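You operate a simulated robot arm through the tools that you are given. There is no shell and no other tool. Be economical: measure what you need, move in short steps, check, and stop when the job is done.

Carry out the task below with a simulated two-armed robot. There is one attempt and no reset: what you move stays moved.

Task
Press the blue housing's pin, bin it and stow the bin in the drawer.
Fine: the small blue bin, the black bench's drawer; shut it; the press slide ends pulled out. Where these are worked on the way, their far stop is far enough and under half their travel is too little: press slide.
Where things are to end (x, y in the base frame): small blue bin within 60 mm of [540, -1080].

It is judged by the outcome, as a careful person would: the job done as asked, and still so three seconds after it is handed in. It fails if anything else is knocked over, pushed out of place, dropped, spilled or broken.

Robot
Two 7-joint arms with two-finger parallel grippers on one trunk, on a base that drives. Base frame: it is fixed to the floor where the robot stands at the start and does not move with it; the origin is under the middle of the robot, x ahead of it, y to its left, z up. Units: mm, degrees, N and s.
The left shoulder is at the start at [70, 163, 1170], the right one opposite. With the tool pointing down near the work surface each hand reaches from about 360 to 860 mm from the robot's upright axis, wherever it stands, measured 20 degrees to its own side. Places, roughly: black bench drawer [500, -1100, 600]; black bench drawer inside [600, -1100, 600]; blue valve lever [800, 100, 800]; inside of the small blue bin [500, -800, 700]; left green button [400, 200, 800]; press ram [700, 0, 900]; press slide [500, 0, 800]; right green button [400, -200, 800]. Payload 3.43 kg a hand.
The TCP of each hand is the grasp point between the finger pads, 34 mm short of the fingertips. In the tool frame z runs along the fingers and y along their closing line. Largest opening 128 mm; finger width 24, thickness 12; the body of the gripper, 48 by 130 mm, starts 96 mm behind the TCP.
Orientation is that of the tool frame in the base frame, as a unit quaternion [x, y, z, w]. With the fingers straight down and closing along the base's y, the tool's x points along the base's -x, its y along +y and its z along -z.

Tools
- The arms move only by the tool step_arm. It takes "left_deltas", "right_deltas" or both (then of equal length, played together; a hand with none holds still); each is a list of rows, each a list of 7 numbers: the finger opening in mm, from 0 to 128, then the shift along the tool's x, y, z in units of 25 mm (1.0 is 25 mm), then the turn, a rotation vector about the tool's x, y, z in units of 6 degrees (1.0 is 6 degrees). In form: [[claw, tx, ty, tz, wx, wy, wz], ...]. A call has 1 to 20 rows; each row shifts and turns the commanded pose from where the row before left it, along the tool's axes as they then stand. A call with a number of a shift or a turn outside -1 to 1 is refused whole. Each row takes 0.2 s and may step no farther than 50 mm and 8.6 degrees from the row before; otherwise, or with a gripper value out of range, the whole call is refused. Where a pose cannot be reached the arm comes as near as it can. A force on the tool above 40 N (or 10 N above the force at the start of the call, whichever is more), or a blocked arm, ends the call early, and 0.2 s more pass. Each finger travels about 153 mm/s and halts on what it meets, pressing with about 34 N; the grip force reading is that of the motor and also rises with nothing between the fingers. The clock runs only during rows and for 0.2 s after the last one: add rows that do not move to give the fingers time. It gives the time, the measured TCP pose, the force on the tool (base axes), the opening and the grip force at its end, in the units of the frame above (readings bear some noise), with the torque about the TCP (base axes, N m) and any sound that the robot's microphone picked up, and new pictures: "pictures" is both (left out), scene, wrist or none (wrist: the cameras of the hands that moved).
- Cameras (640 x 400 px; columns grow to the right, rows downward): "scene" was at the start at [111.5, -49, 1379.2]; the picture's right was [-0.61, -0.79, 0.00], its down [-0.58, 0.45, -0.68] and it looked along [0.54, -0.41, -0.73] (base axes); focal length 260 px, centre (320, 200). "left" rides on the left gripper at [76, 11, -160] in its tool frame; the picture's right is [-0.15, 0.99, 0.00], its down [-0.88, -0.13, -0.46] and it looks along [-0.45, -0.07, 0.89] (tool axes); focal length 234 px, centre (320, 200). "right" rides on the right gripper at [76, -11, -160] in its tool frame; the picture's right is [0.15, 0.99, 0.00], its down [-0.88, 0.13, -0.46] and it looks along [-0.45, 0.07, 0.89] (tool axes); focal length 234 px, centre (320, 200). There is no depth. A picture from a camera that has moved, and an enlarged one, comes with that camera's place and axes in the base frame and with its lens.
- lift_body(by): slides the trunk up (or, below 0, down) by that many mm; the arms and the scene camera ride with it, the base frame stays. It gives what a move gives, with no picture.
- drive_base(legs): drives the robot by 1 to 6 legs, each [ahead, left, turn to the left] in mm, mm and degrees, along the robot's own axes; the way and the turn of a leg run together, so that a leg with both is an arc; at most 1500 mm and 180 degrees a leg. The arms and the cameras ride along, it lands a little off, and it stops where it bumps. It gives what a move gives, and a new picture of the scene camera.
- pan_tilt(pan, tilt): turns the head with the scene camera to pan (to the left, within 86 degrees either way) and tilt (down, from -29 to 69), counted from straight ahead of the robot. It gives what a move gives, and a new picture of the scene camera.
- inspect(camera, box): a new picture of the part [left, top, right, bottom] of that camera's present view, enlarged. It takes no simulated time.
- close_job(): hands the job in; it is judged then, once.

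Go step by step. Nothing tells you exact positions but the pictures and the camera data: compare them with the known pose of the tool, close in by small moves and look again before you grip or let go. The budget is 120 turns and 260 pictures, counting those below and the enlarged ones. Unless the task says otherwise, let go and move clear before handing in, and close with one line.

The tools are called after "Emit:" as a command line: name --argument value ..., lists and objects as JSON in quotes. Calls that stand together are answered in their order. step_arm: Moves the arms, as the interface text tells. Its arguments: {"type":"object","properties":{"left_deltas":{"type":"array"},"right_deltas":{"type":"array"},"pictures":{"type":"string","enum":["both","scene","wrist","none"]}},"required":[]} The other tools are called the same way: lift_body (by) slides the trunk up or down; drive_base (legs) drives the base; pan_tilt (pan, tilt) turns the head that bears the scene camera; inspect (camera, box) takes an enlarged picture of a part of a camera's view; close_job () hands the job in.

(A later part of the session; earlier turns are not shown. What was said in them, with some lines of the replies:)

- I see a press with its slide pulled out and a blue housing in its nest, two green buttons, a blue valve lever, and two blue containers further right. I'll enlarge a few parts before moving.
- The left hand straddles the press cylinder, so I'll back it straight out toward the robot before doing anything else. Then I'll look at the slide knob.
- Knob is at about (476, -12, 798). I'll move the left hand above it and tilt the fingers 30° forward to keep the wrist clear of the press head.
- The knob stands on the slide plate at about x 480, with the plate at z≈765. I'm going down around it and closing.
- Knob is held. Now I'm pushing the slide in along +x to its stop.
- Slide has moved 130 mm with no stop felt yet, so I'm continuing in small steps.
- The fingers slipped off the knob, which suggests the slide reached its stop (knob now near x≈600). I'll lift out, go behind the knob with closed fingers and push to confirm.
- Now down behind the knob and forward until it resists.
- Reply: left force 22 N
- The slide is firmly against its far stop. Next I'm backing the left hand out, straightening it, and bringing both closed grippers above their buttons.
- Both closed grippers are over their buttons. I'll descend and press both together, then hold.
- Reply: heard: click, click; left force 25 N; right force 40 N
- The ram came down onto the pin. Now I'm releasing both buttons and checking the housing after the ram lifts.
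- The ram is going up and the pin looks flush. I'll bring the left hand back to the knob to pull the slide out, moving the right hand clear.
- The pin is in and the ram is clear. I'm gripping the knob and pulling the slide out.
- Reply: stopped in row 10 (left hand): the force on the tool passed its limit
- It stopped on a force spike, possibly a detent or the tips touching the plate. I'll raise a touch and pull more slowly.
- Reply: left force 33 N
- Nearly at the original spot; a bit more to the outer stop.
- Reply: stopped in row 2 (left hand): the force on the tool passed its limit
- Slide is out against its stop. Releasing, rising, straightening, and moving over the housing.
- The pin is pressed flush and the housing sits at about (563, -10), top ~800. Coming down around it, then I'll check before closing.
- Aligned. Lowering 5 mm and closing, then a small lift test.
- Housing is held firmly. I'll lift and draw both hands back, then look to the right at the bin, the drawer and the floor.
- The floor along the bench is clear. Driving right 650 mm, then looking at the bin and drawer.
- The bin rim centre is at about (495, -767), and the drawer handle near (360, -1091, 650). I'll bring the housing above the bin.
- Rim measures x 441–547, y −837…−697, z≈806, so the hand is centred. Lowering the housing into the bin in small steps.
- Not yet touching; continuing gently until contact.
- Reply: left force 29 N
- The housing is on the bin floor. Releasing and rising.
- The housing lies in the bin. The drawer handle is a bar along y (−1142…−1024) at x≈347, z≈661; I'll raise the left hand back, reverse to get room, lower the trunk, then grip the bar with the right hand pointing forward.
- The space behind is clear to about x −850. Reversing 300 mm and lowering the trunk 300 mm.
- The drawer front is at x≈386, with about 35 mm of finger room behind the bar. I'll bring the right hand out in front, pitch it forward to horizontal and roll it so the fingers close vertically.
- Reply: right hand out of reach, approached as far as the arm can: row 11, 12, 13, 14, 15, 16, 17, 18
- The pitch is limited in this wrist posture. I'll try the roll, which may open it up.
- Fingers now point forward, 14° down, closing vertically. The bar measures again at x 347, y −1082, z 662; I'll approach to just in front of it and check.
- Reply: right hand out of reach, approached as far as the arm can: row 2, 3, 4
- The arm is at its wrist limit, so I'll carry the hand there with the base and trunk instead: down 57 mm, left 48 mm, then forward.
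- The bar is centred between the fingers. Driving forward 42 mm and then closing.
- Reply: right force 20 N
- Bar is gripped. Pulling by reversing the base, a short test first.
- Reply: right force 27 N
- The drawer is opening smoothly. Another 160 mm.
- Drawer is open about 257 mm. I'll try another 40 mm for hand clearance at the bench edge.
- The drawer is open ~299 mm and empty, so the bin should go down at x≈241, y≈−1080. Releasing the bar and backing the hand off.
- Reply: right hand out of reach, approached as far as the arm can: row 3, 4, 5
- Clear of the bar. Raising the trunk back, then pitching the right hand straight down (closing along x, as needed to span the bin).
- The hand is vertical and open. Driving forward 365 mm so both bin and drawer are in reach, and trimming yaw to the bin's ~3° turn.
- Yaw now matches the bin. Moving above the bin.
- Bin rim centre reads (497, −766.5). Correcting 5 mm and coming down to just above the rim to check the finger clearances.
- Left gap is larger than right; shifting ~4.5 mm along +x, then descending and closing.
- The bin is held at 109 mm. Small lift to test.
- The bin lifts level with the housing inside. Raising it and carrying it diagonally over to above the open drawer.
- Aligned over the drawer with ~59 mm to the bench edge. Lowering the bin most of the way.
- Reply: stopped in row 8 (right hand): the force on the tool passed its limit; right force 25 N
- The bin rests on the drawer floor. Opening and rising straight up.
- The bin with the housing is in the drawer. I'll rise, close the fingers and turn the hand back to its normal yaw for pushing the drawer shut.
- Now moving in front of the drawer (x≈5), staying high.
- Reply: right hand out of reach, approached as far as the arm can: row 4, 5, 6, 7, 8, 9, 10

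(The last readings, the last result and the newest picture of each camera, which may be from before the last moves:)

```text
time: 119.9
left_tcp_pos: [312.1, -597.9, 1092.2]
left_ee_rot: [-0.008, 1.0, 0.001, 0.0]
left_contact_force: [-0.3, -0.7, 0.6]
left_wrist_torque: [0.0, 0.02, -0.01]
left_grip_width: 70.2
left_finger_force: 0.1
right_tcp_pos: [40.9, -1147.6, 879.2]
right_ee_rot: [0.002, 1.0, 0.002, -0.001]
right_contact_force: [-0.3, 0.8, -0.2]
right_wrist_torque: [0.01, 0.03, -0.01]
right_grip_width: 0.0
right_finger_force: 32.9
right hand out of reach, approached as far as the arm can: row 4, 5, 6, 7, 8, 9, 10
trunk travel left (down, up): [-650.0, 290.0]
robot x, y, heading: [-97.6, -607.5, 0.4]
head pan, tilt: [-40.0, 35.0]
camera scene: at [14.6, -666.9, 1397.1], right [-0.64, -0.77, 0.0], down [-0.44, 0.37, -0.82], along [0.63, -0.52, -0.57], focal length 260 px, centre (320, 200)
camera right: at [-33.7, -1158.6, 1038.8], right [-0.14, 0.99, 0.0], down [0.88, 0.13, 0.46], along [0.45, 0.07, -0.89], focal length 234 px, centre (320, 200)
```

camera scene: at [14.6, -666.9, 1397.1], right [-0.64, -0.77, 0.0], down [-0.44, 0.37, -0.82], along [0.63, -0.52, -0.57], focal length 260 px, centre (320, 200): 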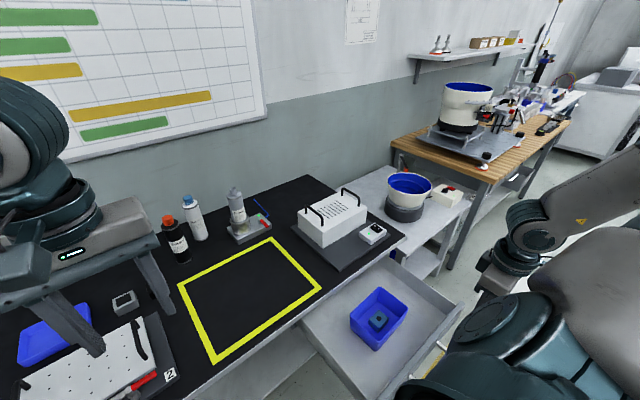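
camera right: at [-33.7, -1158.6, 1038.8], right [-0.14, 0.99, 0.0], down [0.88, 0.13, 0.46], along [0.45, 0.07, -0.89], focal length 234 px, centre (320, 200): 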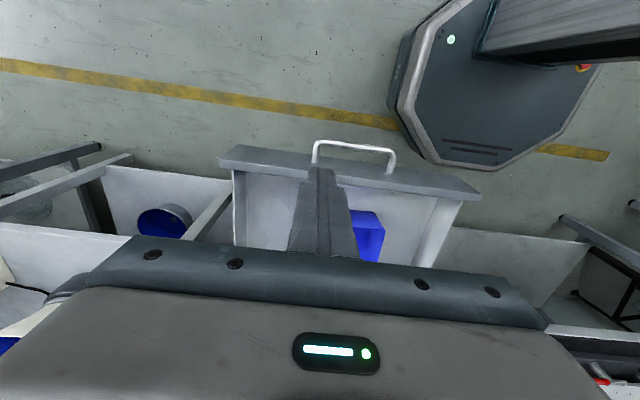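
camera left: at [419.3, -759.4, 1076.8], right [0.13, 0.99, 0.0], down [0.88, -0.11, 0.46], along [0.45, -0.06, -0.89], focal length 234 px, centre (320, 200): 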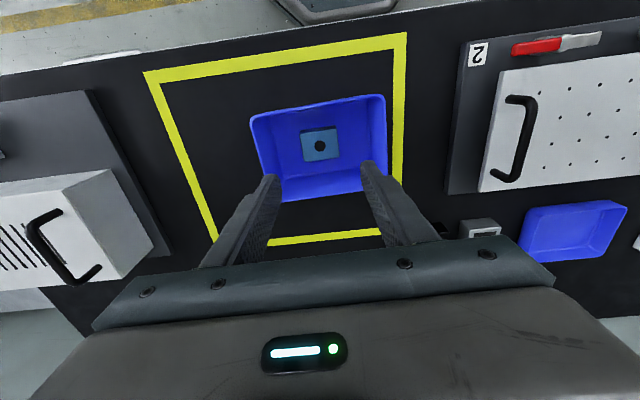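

Too close to the robot there. I'll back the base 150 mm first, then place the hand in front of the drawer.

Emit:
drive_base --legs '[[-150, 0, 0]]'

Emit:
step_arm --right_deltas '[[0, -0.8, 0.43, 0, 0, 0, 0], [0, -0.8, 0.43, 0, 0, 0, 0], [0, -0.8, 0.43, 0, 0, 0, 0], [0, -0.8, 0.43, 0, 0, 0, 0], [0, -0.8, 0.43, 0, 0, 0, 0], [0, -0.72, 0.43, 0, 0, 0, 0], [0, 0, 0, 0, 0, 0, 0]]'

```text
time: 121.3
left_tcp_pos: [161.4, -597.2, 1093.6]
left_ee_rot: [-0.01, 1.0, -0.001, -0.001]
left_contact_force: [0.1, 0.8, 0.3]
left_wrist_torque: [0.02, 0.0, 0.02]
left_grip_width: 69.8
left_finger_force: 0.1
right_tcp_pos: [-107.7, -1149.3, 880.6]
right_ee_rot: [0.0, 1.0, 0.001, -0.001]
right_contact_force: [1.2, 0.6, 1.7]
right_wrist_torque: [-0.04, 0.03, 0.0]
right_grip_width: 0.0
right_finger_force: 32.8
trunk travel left (down, up): [-650.0, 290.0]
robot x, y, heading: [-252.0, -615.5, 0.3]
head pan, tilt: [-40.0, 35.0]
camera scene: at [-136.2, -667.3, 1397.1], right [-0.64, -0.77, 0.0], down [-0.44, 0.36, -0.82], along [0.63, -0.52, -0.57], focal length 260 px, centre (320, 200)
```

scene: 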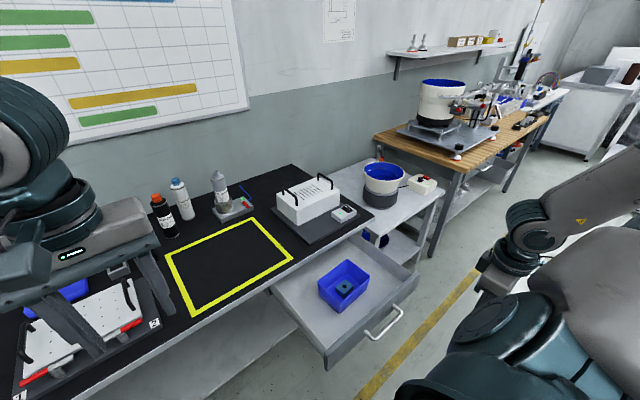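

```text
time: 122.9
left_tcp_pos: [160.6, -597.6, 1091.9]
left_ee_rot: [-0.011, 1.0, 0.0, 0.0]
left_contact_force: [-0.3, -0.4, -0.2]
left_wrist_torque: [-0.03, 0.02, -0.02]
left_grip_width: 70.2
left_finger_force: 0.0
right_tcp_pos: [14.2, -1088.2, 878.6]
right_ee_rot: [0.0, 1.0, 0.0, 0.0]
right_contact_force: [0.3, 0.1, 0.4]
right_wrist_torque: [-0.02, -0.02, 0.03]
right_grip_width: 0.0
right_finger_force: 33.0
right hand out of reach, approached as far as the arm can: row 1, 2
trunk travel left (down, up): [-650.0, 290.0]
robot x, y, heading: [-251.1, -612.6, 0.5]
head pan, tilt: [-40.0, 35.0]
camera scene: at [-137.3, -667.2, 1397.3], right [-0.64, -0.77, 0.0], down [-0.44, 0.36, -0.82], along [0.63, -0.52, -0.57], focal length 260 px, centre (320, 200)
camera right: at [-63.1, -1100.7, 1037.7], right [-0.15, 0.99, 0.0], down [0.88, 0.13, 0.46], along [0.45, 0.07, -0.89], focal length 234 px, centre (320, 200)
```

scene: 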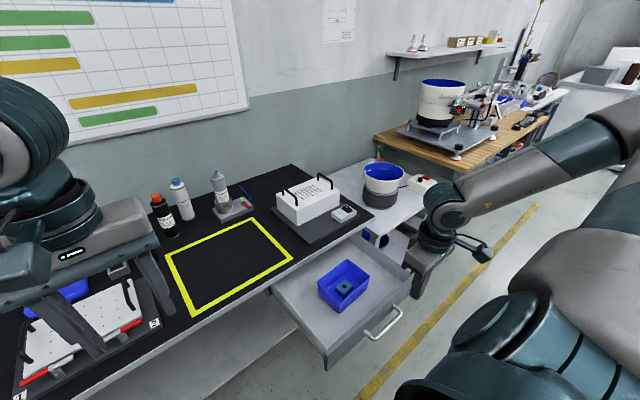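
right: 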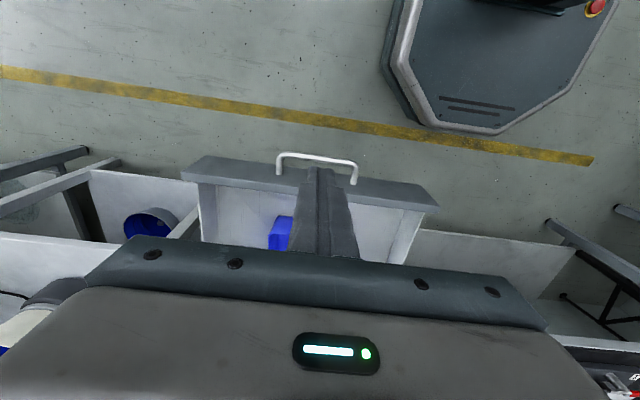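

Bar at x≈47, hand clear in front of it. Backing 10 mm and lowering the fingers to bar height.

Emit:
step_arm --right_deltas '[[0, 0.4, 0.1, 0, 0, 0, 0], [0, 0, 0, 0.9, 0, 0, 0], [0, 0, 0, 0.9, 0, 0, 0], [0, 0, 0, 0.9, 0, 0, 0], [0, 0, 0, 0.9, 0, 0, 0], [0, 0, 0, 0.9, 0, 0, 0], [0, 0, 0, 0.9, 0, 0, 0], [0, 0, 0, 0.9, 0, 0, 0], [0, 0, 0, 0.9, 0, 0, 0], [0, 0, 0, 0.9, 0, 0, 0], [0, 0, 0, 0, 0, 0, 0]]'

```text
time: 125.3
left_tcp_pos: [160.0, -597.6, 1092.9]
left_ee_rot: [-0.01, 1.0, 0.001, -0.001]
left_contact_force: [-0.1, -0.9, -0.6]
left_wrist_torque: [0.02, -0.04, 0.0]
left_grip_width: 70.0
left_finger_force: 0.1
right_tcp_pos: [5.8, -1090.6, 674.1]
right_ee_rot: [0.0, 1.0, 0.001, 0.0]
right_contact_force: [-0.2, 0.0, 0.6]
right_wrist_torque: [-0.02, 0.01, 0.01]
right_grip_width: 0.1
right_finger_force: 32.8
right hand out of reach, approached as far as the arm can: row 1
trunk travel left (down, up): [-650.0, 290.0]
robot x, y, heading: [-257.9, -611.0, 0.6]
head pan, tilt: [-40.0, 35.0]
camera scene: at [-136.7, -667.1, 1397.2], right [-0.64, -0.77, 0.0], down [-0.44, 0.36, -0.82], along [0.63, -0.52, -0.57], focal length 260 px, centre (320, 200)
camera right: at [-70.5, -1100.9, 833.5], right [-0.15, 0.99, 0.0], down [0.88, 0.13, 0.46], along [0.45, 0.07, -0.89], focal length 234 px, centre (320, 200)
```

scene: 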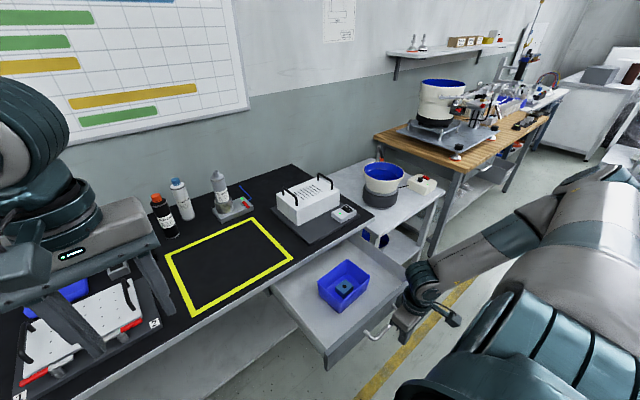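
right: 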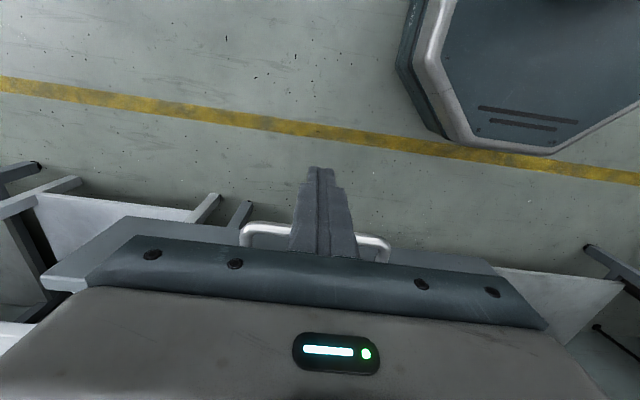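

In position behind the bar. Pushing the drawer in gently.

Emit:
step_arm --right_deltas '[[0, -0.4, 0, 0, 0, 0, 0], [0, -0.4, 0, 0, 0, 0, 0], [0, -0.4, 0, 0, 0, 0, 0], [0, -0.5, 0, 0, 0, 0, 0], [0, -0.5, 0, 0, 0, 0, 0], [0, -0.5, 0, 0, 0, 0, 0], [0, -0.5, 0, 0, 0, 0, 0], [0, -0.5, 0, 0, 0, 0, 0], [0, -0.5, 0, 0, 0, 0, 0], [0, -0.5, 0, 0, 0, 0, 0], [0, -0.5, 0, 0, 0, 0, 0], [0, -0.5, 0, 0, 0, 0, 0], [0, -0.5, 0, 0, 0, 0, 0], [0, -0.5, 0, 0, 0, 0, 0], [0, -0.5, 0, 0, 0, 0, 0], [0, -0.5, 0, 0, 0, 0, 0], [0, -0.5, 0, 0, 0, 0, 0], [0, -0.5, 0, 0, 0, 0, 0], [0, -0.5, 0, 0, 0, 0, 0]]'

```text
time: 129.3
left_tcp_pos: [161.1, -598.2, 1093.4]
left_ee_rot: [-0.009, 1.0, 0.0, 0.0]
left_contact_force: [-0.2, 0.0, -0.1]
left_wrist_torque: [0.01, 0.01, -0.01]
left_grip_width: 70.2
left_finger_force: 0.1
right_tcp_pos: [236.4, -1090.9, 674.3]
right_ee_rot: [0.0, 1.0, 0.002, 0.0]
right_contact_force: [-0.8, 0.2, -0.8]
right_wrist_torque: [0.01, -0.03, 0.02]
right_grip_width: 0.0
right_finger_force: 33.0
trunk travel left (down, up): [-650.0, 290.0]
robot x, y, heading: [-256.5, -611.7, 0.6]
head pan, tilt: [-40.0, 35.0]
camera scene: at [-136.1, -667.4, 1397.2], right [-0.64, -0.77, 0.0], down [-0.44, 0.36, -0.82], along [0.63, -0.52, -0.57], focal length 260 px, centre (320, 200)
camera right: at [160.6, -1102.4, 834.6], right [-0.15, 0.99, 0.0], down [0.88, 0.13, 0.46], along [0.45, 0.07, -0.89], focal length 234 px, centre (320, 200)
```

scene: 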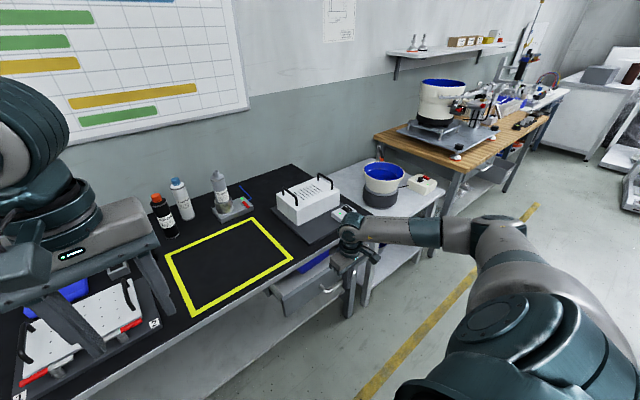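
right: 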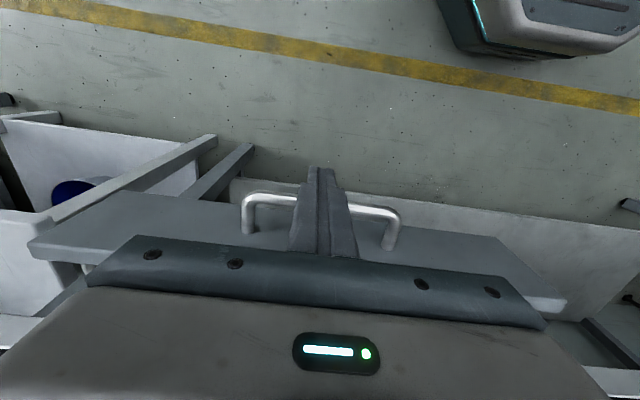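

Going smoothly. The last ~90 mm, ending in small steps.

Emit:
step_arm --right_deltas '[[0, -0.5, 0, 0, 0, 0, 0], [0, -0.5, 0, 0, 0, 0, 0], [0, -0.5, 0, 0, 0, 0, 0], [0, -0.5, 0, 0, 0, 0, 0], [0, -0.5, 0, 0, 0, 0, 0], [0, -0.4, 0, 0, 0, 0, 0], [0, -0.2, 0, 0, 0, 0, 0], [0, -0.2, 0, 0, 0, 0, 0], [0, -0.2, 0, 0, 0, 0, 0], [0, -0.2, 0, 0, 0, 0, 0], [0, -0.2, 0, 0, 0, 0, 0]]'

```text
time: 131.7
left_tcp_pos: [159.1, -597.4, 1093.0]
left_ee_rot: [-0.009, 1.0, 0.001, 0.0]
left_contact_force: [0.4, -0.4, 0.3]
left_wrist_torque: [0.01, -0.02, 0.0]
left_grip_width: 70.0
left_finger_force: 0.1
right_tcp_pos: [330.9, -1091.1, 674.7]
right_ee_rot: [0.0, 1.0, 0.001, -0.001]
right_contact_force: [-9.7, 2.5, 0.5]
right_wrist_torque: [-0.06, 0.13, 0.04]
right_grip_width: 0.0
right_finger_force: 33.2
trunk travel left (down, up): [-650.0, 290.0]
robot x, y, heading: [-253.9, -612.6, 0.7]
head pan, tilt: [-40.0, 35.0]
camera scene: at [-138.0, -667.2, 1397.3], right [-0.64, -0.77, 0.0], down [-0.44, 0.36, -0.82], along [0.63, -0.52, -0.57], focal length 260 px, centre (320, 200)
camera right: at [255.8, -1102.7, 834.1], right [-0.15, 0.99, 0.0], down [0.88, 0.13, 0.45], along [0.45, 0.07, -0.89], focal length 234 px, centre (320, 200)
```

scene: 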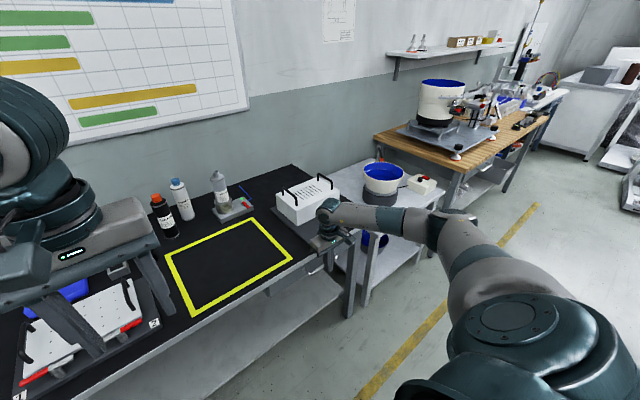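
right: 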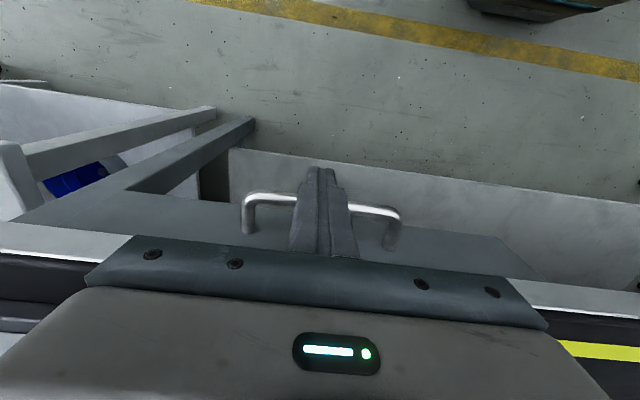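

Resistance is building; a few more millimetres to make sure it is fully shut.

Emit:
step_arm --right_deltas '[[0, -0.12, 0, 0, 0, 0, 0], [0, -0.12, 0, 0, 0, 0, 0], [0, -0.12, 0, 0, 0, 0, 0], [0, 0, 0, 0, 0, 0, 0]]' --pictures "none"

```text
time: 132.3
left_tcp_pos: [160.0, -598.2, 1092.9]
left_ee_rot: [-0.008, 1.0, 0.0, -0.001]
left_contact_force: [0.0, -0.8, -0.9]
left_wrist_torque: [-0.02, 0.02, 0.0]
left_grip_width: 70.0
left_finger_force: 0.0
right_tcp_pos: [331.3, -1093.3, 672.9]
right_ee_rot: [0.001, 1.0, 0.001, -0.008]
right_contact_force: [-12.5, 1.6, 6.1]
right_wrist_torque: [0.02, 0.14, 0.08]
right_grip_width: 0.0
right_finger_force: 33.3
trunk travel left (down, up): [-650.0, 290.0]
robot x, y, heading: [-252.1, -612.8, 0.6]
head pan, tilt: [-40.0, 35.0]
stopped in row 3 (right hand): the force on the tool passed its limit (the readings are from after the stop); the commanded pose is now the measured one
```

The drawer is hard against its stop. Backing the hand away and up, then a final look at the drawer and the press.

Emit:
step_arm --right_deltas '[[0, 0.8, 0, 0, 0, 0, 0], [0, 0.8, 0, 0, 0, 0, 0], [0, 0.8, 0, 0, 0, 0, 0], [0, 0.8, 0, -0.8, 0, 0, 0], [0, 0.4, 0, -1, 0, 0, 0], [0, 0, 0, -1, 0, 0, 0], [0, 0, 0, -1, 0, 0, 0], [0, 0, 0, -1, 0, 0, 0], [0, 0, 0, -1, 0, 0, 0], [0, 0, 0, -1, 0, 0, 0], [0, 0, 0, -1, 0, 0, 0], [0, 0, 0, 0, 0, 0, 0]]'

Emit:
inspect --camera "scene" --box '[140, 160, 460, 330]'

Emit:
pan_tilt --pan 30 --tilt 35

```text
time: 134.9
left_tcp_pos: [160.2, -598.7, 1091.9]
left_ee_rot: [-0.009, 1.0, 0.0, -0.001]
left_contact_force: [0.0, -0.5, 0.5]
left_wrist_torque: [0.02, -0.01, -0.01]
left_grip_width: 69.8
left_finger_force: 0.0
right_tcp_pos: [247.9, -1091.7, 869.0]
right_ee_rot: [0.0, 1.0, 0.001, -0.007]
right_contact_force: [-0.1, -0.4, 0.2]
right_wrist_torque: [-0.06, 0.0, -0.03]
right_grip_width: 0.0
right_finger_force: 32.7
trunk travel left (down, up): [-650.0, 290.0]
robot x, y, heading: [-251.6, -615.4, 0.4]
head pan, tilt: [-40.0, 35.0]
camera scene: at [-137.2, -667.8, 1397.2], right [-0.64, -0.77, 0.0], down [-0.44, 0.37, -0.82], along [0.63, -0.52, -0.57], focal length 260 px, centre (320, 200)
camera right: at [173.8, -1103.0, 1028.3], right [-0.15, 0.99, 0.0], down [0.89, 0.13, 0.44], along [0.44, 0.07, -0.9], focal length 234 px, centre (320, 200)
```

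scene: 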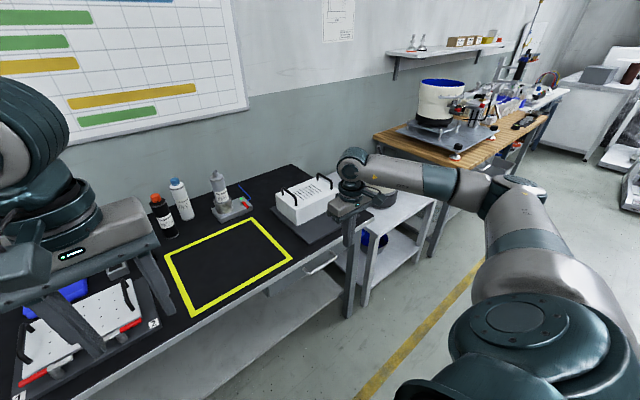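
right: 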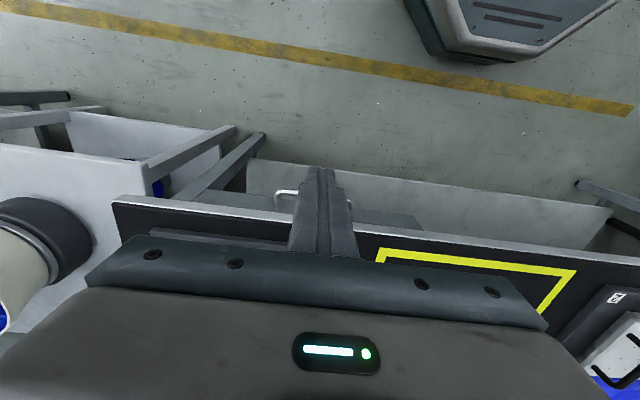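

```text
2.00 times, centred on (300, 245) of scene
camera zoom: at [-137.2, -667.8, 1397.2], right [-0.64, -0.77, 0.0], down [-0.44, 0.37, -0.82], along [0.63, -0.52, -0.57], focal length 519 px, centre (360, 110)
```

zoom: 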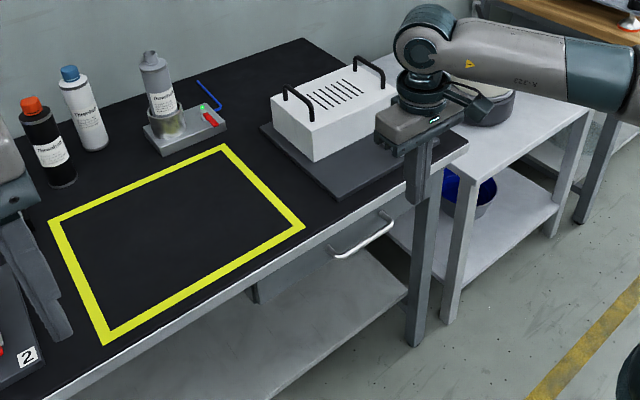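

```text
time: 136.4
left_tcp_pos: [160.4, -599.1, 1092.9]
left_ee_rot: [-0.009, 1.0, 0.0, -0.001]
left_contact_force: [-0.4, 0.6, 0.4]
left_wrist_torque: [0.03, 0.02, 0.01]
left_grip_width: 69.9
left_finger_force: 0.0
right_tcp_pos: [248.2, -1092.6, 867.6]
right_ee_rot: [0.0, 1.0, 0.0, -0.007]
right_contact_force: [-0.4, -0.1, -0.5]
right_wrist_torque: [-0.04, 0.0, 0.0]
right_grip_width: 0.0
right_finger_force: 32.6
trunk travel left (down, up): [-650.0, 290.0]
robot x, y, heading: [-254.3, -610.4, 0.4]
head pan, tilt: [30.0, 35.0]
camera scene: at [-129.2, -567.0, 1397.2], right [0.51, -0.86, 0.0], down [-0.5, -0.29, -0.82], along [0.71, 0.41, -0.57], focal length 260 px, centre (320, 200)
```

scene: 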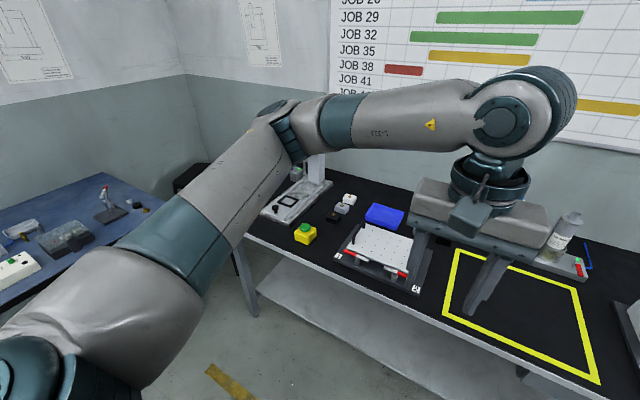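

The slide is out, the drawer is shut with the bin and housing inside, and both hands are clear, so I'm handing the job in.

Emit:
close_job

```text
The job is handed in.
```

I pressed the blue housing's pin flush and put the housing in the small blue bin. The bin is in the black bench's drawer, set down for about (540, −1080), though I couldn't see it once the drawer was shut. The drawer is shut against its stop, the press slide is pulled out, and both hands are clear.
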